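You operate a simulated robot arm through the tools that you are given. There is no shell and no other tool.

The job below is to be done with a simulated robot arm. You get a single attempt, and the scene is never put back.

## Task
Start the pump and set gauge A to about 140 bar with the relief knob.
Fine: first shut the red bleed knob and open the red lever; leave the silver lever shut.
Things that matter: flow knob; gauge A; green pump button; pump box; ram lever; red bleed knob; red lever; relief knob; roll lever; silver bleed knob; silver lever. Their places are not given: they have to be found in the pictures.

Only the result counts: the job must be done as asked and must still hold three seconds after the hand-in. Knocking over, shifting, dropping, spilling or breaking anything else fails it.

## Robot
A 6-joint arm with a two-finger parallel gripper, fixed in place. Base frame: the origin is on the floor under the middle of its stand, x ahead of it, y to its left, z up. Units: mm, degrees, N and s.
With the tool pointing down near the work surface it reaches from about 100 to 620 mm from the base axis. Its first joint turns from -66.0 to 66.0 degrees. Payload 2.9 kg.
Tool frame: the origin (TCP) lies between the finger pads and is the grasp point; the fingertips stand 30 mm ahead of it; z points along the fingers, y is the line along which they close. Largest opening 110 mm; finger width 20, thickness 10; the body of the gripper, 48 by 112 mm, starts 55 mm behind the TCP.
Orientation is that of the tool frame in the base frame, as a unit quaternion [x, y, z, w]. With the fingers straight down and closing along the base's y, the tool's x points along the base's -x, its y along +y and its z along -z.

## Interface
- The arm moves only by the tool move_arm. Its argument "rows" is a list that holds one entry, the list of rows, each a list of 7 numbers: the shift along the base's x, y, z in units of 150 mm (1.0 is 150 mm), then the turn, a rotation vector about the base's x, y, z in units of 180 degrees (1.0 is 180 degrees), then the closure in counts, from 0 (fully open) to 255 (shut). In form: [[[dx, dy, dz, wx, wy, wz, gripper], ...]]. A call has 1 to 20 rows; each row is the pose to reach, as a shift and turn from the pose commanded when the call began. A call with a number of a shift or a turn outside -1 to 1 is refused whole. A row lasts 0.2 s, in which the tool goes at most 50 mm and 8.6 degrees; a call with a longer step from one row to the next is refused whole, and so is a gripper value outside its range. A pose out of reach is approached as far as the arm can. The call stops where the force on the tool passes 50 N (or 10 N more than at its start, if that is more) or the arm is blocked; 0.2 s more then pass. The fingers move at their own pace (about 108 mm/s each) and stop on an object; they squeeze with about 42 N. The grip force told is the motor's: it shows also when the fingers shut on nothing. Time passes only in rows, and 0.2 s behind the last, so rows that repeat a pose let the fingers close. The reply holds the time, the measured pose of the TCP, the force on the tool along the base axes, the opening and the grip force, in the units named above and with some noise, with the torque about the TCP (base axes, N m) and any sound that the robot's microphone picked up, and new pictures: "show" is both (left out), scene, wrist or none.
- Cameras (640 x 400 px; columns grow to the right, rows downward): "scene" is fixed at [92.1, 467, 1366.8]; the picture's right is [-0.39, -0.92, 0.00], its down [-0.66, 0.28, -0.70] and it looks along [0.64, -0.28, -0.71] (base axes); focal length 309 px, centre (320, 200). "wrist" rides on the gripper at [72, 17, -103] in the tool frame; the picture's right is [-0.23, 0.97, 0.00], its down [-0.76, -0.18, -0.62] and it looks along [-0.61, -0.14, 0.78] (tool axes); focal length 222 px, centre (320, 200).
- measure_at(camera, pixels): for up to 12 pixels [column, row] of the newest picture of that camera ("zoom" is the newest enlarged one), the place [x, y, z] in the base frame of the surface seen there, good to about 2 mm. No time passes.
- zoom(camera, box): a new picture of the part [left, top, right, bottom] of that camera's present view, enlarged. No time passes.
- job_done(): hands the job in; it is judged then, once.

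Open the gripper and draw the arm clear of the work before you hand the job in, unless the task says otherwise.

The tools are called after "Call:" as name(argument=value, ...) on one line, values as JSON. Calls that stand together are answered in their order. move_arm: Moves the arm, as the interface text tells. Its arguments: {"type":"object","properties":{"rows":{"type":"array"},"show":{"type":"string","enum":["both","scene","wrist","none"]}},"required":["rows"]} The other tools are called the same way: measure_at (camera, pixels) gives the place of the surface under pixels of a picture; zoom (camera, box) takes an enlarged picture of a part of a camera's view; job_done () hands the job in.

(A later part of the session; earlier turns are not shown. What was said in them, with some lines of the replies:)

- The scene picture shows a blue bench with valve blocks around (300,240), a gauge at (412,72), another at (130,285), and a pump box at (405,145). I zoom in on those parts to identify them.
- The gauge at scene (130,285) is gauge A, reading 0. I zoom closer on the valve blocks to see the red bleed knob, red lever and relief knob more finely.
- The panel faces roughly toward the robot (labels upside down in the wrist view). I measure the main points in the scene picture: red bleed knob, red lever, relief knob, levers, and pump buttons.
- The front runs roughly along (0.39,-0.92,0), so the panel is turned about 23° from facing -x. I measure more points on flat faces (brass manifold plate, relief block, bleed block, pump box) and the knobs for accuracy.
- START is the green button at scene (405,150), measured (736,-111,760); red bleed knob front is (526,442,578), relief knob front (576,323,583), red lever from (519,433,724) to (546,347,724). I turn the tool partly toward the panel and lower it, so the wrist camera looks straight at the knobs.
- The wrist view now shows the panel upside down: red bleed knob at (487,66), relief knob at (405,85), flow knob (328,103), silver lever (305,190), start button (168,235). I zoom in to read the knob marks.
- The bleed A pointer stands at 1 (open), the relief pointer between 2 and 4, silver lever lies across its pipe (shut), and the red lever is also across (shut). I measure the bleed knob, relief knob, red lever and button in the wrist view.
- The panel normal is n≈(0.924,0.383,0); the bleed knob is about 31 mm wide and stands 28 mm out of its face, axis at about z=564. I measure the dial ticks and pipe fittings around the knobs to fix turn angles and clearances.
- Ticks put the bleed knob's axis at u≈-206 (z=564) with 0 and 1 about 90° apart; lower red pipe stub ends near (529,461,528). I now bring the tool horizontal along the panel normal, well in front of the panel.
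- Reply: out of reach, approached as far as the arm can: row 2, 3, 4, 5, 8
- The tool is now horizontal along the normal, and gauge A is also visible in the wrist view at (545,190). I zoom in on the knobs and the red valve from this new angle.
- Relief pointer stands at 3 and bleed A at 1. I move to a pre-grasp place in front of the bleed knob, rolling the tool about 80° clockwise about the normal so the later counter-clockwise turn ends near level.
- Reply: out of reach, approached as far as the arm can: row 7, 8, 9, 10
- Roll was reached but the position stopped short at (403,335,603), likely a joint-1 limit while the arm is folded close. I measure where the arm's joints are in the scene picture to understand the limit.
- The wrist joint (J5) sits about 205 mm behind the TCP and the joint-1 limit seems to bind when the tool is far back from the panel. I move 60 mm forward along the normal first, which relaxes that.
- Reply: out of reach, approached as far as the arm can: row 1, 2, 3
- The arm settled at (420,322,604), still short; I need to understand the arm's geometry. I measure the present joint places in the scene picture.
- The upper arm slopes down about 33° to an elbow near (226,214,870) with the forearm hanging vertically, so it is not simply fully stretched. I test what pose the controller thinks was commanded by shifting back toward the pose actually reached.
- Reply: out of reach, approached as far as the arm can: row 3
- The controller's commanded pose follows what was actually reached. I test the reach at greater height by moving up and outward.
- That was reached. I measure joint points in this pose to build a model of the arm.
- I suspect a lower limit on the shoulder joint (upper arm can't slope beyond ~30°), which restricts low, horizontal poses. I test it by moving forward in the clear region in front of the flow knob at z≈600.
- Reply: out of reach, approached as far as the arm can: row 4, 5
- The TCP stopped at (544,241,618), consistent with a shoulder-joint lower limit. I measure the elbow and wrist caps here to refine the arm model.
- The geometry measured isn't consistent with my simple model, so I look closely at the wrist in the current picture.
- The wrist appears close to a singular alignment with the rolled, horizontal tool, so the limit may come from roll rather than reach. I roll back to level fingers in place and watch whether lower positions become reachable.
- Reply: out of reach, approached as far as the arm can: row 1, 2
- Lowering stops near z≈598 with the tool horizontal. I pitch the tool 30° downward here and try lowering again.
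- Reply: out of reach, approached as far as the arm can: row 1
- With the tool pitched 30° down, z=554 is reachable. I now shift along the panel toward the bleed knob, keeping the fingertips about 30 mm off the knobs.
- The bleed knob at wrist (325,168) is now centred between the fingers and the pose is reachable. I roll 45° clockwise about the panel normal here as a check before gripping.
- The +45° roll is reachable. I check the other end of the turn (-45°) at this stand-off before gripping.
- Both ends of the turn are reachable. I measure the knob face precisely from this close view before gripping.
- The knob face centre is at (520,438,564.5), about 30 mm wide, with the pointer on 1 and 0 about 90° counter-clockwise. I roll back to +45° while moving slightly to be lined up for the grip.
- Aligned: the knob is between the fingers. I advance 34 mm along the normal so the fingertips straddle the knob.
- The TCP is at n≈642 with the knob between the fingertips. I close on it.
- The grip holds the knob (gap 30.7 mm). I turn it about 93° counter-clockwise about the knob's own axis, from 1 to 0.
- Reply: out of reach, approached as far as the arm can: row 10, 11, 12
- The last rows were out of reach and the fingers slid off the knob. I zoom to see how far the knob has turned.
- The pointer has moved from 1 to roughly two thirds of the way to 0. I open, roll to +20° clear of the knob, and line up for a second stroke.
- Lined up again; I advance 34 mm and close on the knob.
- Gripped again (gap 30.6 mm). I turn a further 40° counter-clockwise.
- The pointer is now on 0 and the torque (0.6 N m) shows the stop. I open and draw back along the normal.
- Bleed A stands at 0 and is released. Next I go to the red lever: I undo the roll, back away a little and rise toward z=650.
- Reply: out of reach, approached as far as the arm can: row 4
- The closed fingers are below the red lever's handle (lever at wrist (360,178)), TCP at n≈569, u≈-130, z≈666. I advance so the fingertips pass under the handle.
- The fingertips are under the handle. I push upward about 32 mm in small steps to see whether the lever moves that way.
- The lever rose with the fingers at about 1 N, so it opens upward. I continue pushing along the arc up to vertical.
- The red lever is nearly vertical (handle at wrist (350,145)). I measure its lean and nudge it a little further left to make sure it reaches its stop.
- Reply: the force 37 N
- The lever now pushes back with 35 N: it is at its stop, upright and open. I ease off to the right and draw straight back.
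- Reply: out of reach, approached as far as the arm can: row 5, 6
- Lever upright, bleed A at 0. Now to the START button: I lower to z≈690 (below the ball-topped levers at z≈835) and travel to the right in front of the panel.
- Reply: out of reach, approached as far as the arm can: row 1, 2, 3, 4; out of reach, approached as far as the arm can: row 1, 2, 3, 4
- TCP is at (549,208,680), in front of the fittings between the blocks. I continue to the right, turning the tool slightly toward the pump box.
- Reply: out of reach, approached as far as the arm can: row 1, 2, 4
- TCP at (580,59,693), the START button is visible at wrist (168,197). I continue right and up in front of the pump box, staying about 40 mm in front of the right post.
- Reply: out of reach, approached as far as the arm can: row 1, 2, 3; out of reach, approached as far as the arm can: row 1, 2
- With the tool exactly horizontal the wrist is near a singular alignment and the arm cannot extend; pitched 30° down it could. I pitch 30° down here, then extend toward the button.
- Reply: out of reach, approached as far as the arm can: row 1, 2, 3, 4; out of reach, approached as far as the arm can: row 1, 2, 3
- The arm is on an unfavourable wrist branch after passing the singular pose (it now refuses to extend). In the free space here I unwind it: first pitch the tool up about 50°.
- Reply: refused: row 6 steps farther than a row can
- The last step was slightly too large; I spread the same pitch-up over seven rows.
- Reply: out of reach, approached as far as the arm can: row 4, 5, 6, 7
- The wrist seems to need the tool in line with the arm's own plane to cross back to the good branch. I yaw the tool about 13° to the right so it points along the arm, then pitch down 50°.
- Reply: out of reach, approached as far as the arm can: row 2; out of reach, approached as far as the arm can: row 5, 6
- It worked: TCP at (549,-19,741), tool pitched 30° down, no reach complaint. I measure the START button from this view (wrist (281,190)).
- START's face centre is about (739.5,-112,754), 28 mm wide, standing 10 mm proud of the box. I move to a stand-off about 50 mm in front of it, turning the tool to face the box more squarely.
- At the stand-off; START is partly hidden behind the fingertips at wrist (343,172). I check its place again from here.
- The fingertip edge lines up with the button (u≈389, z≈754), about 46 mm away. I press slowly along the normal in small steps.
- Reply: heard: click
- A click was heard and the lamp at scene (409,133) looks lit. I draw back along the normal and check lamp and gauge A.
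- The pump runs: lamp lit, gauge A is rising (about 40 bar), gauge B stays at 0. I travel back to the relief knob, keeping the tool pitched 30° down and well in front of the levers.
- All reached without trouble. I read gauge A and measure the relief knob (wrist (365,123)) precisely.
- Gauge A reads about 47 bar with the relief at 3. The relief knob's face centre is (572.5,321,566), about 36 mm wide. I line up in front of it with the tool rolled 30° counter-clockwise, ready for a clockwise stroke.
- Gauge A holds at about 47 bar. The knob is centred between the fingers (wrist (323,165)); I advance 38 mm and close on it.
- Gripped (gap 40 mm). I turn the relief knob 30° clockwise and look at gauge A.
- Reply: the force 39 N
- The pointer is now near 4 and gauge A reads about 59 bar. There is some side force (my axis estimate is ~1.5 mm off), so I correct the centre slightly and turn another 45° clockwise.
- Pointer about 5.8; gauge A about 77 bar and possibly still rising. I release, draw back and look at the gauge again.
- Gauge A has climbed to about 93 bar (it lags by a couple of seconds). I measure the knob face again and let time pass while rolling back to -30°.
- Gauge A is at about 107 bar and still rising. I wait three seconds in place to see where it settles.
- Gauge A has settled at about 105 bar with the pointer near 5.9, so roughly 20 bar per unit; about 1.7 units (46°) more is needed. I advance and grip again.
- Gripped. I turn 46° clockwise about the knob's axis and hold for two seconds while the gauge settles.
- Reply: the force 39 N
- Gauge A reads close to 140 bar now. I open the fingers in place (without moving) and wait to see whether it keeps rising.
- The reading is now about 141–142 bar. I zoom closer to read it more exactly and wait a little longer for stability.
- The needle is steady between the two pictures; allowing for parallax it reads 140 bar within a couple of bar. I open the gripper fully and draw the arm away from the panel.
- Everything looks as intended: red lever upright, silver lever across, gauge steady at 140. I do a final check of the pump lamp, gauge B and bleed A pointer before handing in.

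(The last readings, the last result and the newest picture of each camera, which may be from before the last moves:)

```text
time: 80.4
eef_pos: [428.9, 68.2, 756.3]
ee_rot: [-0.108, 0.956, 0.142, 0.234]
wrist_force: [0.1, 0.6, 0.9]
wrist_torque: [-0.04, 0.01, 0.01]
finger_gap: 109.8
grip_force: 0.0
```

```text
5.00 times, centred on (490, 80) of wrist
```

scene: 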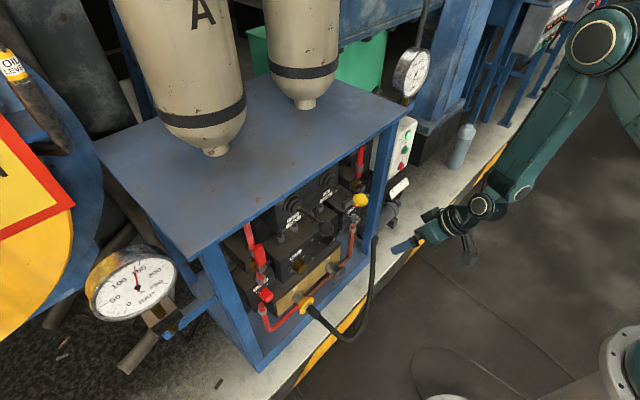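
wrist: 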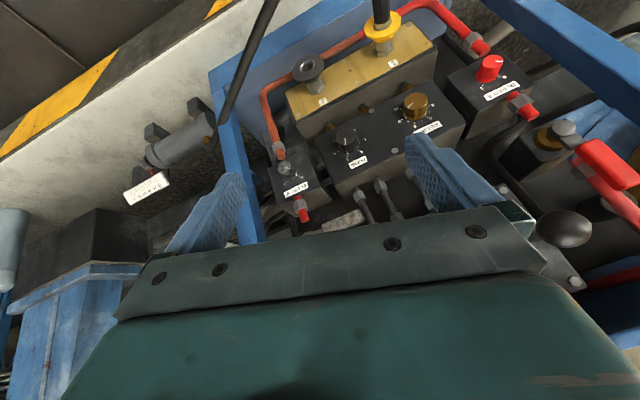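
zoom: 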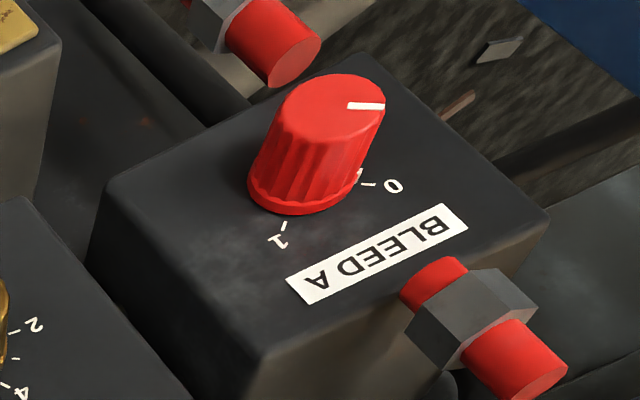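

The pump lamp is lit, bleed A points at 0, and the red lever lies along its pipe. The silver lever is shut, gauge A holds at about 140 bar, and the arm is clear with the gripper open. I hand the job in.

Call:
job_done()

```text
The job is handed in.
```

The pump is running and gauge A holds steady at about 140 bar; I put the reading error at about 2 bar. The job is handed in.

- **Red bleed knob:** turned from 1 to 0 and felt it reach its stop. This was done before starting the pump.
- **Red lever:** swung up to vertical, in line with its pipe, until it met its stop. This was also done before starting the pump.
- **Silver lever:** not touched; it still lies across its pipe, shut.
- **Pump:** pressed the green START button, heard a click, and the pump lamp is lit.
- **Relief knob:** turned up from 3 to about 7.6. The gauge lags a couple of seconds behind each turn, so I let it settle before calling it done.

On the first stroke the gripper slipped off the red bleed knob, so I regripped it to finish the turn. I saw nothing else knocked or shifted. The arm is drawn clear with the gripper open.
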